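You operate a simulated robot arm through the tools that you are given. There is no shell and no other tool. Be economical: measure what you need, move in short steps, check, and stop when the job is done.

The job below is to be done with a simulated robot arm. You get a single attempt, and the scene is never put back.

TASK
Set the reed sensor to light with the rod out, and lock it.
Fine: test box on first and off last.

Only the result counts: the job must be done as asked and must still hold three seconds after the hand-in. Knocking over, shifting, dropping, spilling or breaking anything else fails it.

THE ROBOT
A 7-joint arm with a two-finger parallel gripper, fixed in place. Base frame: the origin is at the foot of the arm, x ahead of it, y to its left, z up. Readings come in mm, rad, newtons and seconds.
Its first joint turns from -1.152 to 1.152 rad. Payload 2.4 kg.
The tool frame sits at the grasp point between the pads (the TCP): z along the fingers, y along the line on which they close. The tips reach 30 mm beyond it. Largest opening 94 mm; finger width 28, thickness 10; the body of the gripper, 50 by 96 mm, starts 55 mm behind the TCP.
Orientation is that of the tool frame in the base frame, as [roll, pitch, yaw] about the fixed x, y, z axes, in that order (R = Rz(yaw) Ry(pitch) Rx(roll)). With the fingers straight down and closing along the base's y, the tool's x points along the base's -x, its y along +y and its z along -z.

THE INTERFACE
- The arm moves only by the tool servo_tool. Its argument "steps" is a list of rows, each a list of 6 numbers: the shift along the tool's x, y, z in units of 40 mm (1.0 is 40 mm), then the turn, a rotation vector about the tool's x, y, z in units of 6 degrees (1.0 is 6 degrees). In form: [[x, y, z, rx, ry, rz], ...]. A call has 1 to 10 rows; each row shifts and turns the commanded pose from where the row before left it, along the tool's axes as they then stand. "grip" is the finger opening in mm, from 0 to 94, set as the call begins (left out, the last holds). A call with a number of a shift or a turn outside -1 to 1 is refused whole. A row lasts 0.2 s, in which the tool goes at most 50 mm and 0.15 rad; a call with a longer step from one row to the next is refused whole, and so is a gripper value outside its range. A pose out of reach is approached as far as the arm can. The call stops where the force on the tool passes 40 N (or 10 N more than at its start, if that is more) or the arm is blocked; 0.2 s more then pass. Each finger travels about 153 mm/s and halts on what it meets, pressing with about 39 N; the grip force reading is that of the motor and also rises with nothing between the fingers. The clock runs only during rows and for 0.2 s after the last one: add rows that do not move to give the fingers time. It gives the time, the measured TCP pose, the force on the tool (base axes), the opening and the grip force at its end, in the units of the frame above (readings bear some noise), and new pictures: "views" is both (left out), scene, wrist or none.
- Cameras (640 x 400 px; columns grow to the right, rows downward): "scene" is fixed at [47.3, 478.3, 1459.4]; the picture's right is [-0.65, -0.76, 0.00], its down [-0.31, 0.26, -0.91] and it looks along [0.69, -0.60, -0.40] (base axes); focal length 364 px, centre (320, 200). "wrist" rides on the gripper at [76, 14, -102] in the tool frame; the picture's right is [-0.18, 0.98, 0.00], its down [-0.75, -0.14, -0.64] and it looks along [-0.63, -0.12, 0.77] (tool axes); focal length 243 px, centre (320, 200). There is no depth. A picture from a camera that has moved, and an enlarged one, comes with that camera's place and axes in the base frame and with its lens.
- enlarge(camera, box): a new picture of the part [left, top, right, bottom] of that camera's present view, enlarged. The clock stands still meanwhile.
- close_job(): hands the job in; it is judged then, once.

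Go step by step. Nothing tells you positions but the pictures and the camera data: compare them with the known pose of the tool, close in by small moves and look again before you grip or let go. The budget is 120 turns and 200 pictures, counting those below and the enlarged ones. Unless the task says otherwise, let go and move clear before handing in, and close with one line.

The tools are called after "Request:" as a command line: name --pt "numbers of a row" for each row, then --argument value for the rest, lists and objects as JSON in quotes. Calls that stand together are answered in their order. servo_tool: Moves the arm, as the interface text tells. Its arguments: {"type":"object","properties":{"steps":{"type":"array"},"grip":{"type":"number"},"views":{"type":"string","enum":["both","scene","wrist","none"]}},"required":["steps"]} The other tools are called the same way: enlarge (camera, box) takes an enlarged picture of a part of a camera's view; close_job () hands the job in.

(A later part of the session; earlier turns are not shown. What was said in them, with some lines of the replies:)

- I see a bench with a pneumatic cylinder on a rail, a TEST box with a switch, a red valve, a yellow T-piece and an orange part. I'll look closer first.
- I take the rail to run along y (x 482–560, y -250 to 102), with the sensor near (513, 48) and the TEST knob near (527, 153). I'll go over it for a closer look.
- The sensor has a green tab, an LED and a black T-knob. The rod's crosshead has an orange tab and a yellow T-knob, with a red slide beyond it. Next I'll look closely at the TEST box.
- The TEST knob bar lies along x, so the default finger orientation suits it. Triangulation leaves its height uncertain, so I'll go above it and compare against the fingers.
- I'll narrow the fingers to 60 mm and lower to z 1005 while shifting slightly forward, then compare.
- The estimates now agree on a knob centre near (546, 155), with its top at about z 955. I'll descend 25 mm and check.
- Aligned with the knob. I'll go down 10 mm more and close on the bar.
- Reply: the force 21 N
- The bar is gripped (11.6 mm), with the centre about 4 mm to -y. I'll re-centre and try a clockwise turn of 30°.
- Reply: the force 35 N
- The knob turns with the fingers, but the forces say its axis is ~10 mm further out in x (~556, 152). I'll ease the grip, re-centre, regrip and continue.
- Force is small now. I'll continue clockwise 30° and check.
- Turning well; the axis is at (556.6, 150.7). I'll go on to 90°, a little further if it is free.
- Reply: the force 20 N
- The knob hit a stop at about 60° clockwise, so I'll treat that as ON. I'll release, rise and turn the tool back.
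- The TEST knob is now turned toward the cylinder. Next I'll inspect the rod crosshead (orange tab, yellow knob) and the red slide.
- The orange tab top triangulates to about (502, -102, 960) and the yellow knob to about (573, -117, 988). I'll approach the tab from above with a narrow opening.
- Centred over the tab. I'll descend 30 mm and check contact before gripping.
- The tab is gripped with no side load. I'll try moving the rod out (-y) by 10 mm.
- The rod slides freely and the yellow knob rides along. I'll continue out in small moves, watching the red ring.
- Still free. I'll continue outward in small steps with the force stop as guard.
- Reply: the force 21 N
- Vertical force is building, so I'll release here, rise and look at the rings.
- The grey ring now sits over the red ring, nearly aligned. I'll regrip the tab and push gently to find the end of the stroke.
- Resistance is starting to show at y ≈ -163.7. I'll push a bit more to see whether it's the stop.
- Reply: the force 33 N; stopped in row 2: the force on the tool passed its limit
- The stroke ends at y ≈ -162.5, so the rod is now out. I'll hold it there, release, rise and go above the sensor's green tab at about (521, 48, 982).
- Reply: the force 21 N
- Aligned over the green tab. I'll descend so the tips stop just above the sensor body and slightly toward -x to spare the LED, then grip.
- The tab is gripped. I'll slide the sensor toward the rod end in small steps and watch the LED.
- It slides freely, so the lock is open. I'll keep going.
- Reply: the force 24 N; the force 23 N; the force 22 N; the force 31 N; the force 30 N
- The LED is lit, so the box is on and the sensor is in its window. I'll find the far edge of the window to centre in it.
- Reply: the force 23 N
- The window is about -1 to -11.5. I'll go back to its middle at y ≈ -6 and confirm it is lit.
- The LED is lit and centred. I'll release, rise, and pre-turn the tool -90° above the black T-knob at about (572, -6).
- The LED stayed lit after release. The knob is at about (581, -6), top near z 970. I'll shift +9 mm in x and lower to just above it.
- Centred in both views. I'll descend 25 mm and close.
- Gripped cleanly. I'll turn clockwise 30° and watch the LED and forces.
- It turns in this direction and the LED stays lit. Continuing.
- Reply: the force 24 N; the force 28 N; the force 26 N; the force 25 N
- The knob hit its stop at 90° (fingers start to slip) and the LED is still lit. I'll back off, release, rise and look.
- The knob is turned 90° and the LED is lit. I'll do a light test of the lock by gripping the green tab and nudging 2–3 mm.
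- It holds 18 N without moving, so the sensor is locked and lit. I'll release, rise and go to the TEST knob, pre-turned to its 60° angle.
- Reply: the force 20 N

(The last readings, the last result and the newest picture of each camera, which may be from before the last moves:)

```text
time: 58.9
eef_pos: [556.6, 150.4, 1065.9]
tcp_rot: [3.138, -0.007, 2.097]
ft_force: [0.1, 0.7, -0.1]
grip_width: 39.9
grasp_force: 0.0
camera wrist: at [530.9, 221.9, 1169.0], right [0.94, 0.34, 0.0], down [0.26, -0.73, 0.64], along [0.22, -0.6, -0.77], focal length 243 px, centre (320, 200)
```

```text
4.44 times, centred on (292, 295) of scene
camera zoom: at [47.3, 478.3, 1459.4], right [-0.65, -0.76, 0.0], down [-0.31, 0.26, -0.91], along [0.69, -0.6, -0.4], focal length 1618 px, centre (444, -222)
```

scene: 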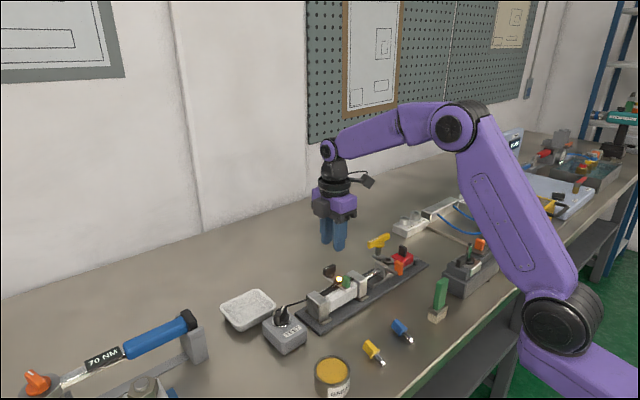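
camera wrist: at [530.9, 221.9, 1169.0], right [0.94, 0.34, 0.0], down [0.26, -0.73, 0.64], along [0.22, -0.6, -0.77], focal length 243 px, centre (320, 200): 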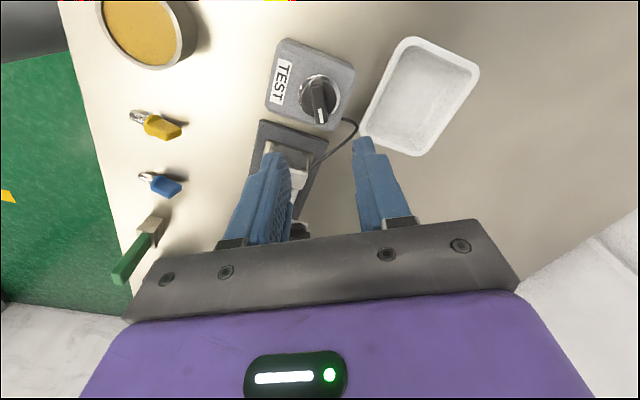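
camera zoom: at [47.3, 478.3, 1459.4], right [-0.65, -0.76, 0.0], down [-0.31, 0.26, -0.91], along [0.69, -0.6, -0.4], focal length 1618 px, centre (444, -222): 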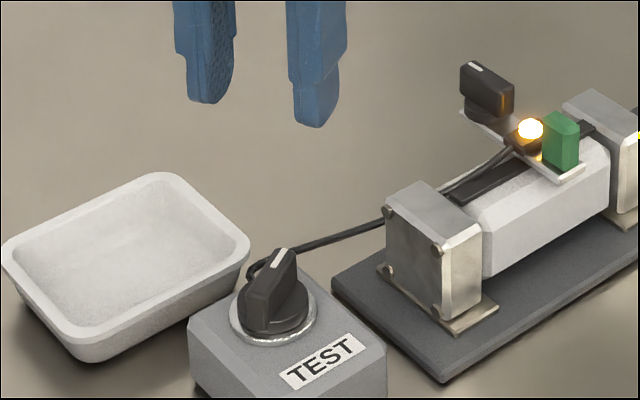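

Aligned with the bar. I'll descend to z ≈ 967, grip and turn back 60° counter-clockwise.

Request:
servo_tool --pt "0 0 0.8 0 0 0" --pt "0 0 0.8 0 0 0" --pt "0 0 0.5 0 0 0" --pt "0 0 0.35 0 0 0" --pt "0 0 0 0 0 0" --views "none"

Request:
servo_tool --pt "0 0 0 0 0 0" --pt "0 0 0 0 0 0" --grip 5 --views "wrist"

```text
time: 60.1
eef_pos: [556.7, 151.4, 967.4]
tcp_rot: [3.137, -0.006, 2.099]
ft_force: [0.0, -0.1, 0.6]
grip_width: 40.4
grasp_force: 0.1
```

```text
time: 60.7
eef_pos: [555.3, 151.5, 967.5]
tcp_rot: [3.139, -0.009, 2.101]
ft_force: [-7.2, -3.1, 1.1]
grip_width: 11.6
grasp_force: 45.3
camera wrist: at [530.4, 223.0, 1070.1], right [0.94, 0.34, 0.0], down [0.26, -0.73, 0.64], along [0.21, -0.6, -0.77], focal length 243 px, centre (320, 200)
```

wrist: 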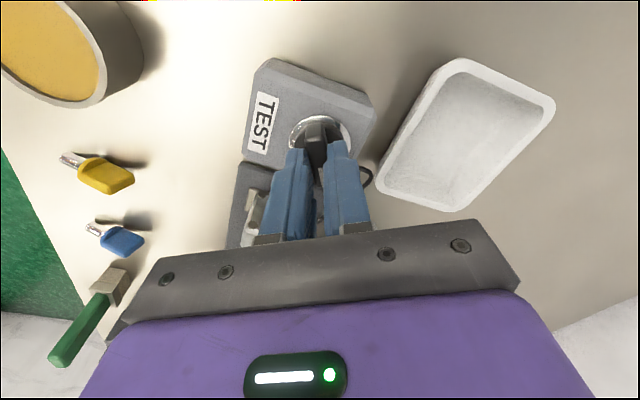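

Request:
servo_tool --pt "0 0 0 0 0 -1" --pt "0 0 0 0 0 -1" --pt "0 0 0 0 0 -1" --pt "0 0 0 0 0 -1" --pt "0 0 0 0 0 -1" --views "none"

Request:
servo_tool --pt "0 0 0 0 0 -1" --pt "0 0 0 0 0 -1" --pt "0 0 0 0 0 -1" --pt "0 0 0 0 0 -1" --pt "0 0 0 0 0 -1" --views "wrist"

Request:
enlarge --camera "scene" --box '[250, 235, 410, 335]'

```text
time: 61.9
eef_pos: [556.2, 152.2, 968.2]
tcp_rot: [3.133, -0.003, 2.628]
ft_force: [2.5, 1.7, -12.5]
grip_width: 11.7
grasp_force: 45.1
```

```text
time: 63.1
eef_pos: [556.8, 152.1, 967.9]
tcp_rot: [3.134, 0.0, -3.133]
ft_force: [5.0, 8.4, -24.8]
grip_width: 11.6
grasp_force: 45.0
camera wrist: at [480.5, 164.6, 1069.8], right [0.18, 0.98, 0.01], down [0.75, -0.14, 0.64], along [0.63, -0.11, -0.77], focal length 243 px, centre (320, 200)
```

wrist: 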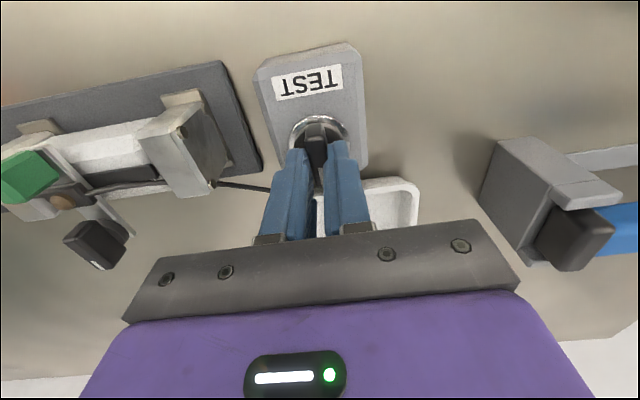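

```text
4.00 times, centred on (330, 285) of scene
camera zoom: at [47.9, 478.6, 1459.2], right [-0.65, -0.76, 0.0], down [-0.31, 0.26, -0.91], along [0.69, -0.6, -0.4], focal length 1457 px, centre (280, -140)
```

zoom: 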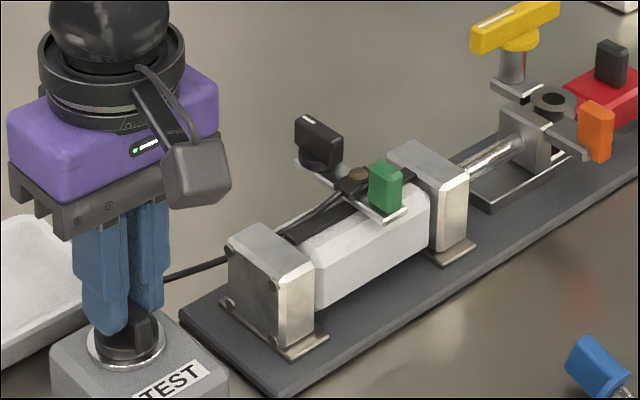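

The LED is out, so the box is off and the knob is back at its first position. I'll press half a degree-step more toward the stop, then release and move clear.

Request:
servo_tool --pt "0 0 0 0 0 -0.7" --pt "0 0 0 0 0 0.7" --views "none"

Request:
servo_tool --pt "0 0 0 0 0 0" --pt "0 0 0 0 0 0" --pt "0 0 -0.9 0 0 0" --pt "0 0 -0.9 0 0 0" --pt "0 0 -0.9 0 0 0" --pt "0.6 0 -0.8 0 0 0" --grip 40 --views "both"

Request:
enlarge --camera "scene" --box '[220, 230, 440, 368]'

```text
time: 63.7
eef_pos: [556.7, 152.9, 968.8]
tcp_rot: [3.135, -0.002, -3.133]
ft_force: [0.3, 10.2, -16.3]
grip_width: 11.9
grasp_force: 45.4
```

```text
time: 65.1
eef_pos: [532.2, 149.8, 1108.8]
tcp_rot: [3.135, -0.001, -3.137]
ft_force: [-0.2, -0.2, 0.3]
grip_width: 39.6
grasp_force: 0.0
camera wrist: at [456.5, 162.6, 1210.6], right [0.18, 0.98, 0.01], down [0.75, -0.14, 0.64], along [0.63, -0.11, -0.77], focal length 243 px, centre (320, 200)
```

scene: 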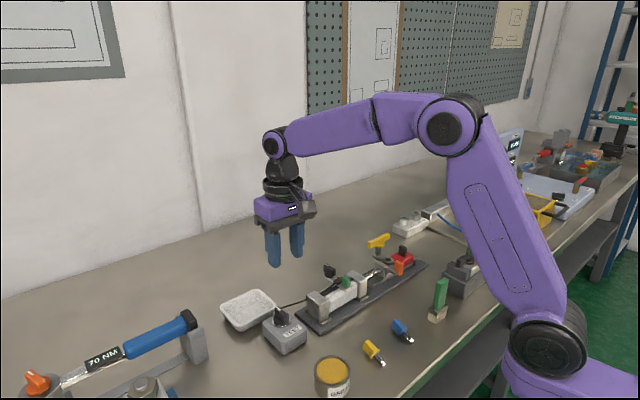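
wrist: 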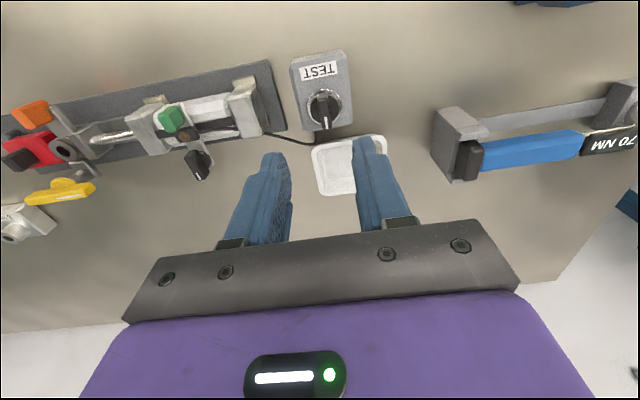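

```text
2.90 times, centred on (330, 299) of scene
camera zoom: at [47.3, 478.3, 1459.4], right [-0.65, -0.76, 0.0], down [-0.31, 0.26, -0.91], along [0.69, -0.6, -0.4], focal length 1056 px, centre (291, -87)
```

zoom: 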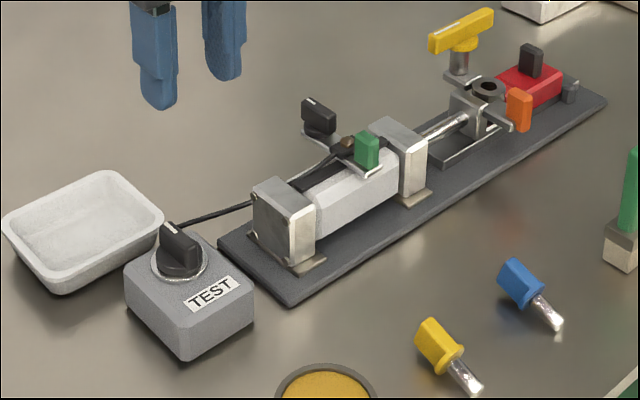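

The rod is out, the sensor is set and locked, the test box is off, the arm is clear and nothing else looks moved. Handing in.

Request:
close_job

```text
The job is handed in.
```

The reed sensor lights with the rod fully out, and it is locked there; it held against an 18 N push. The test box went on first and off last.
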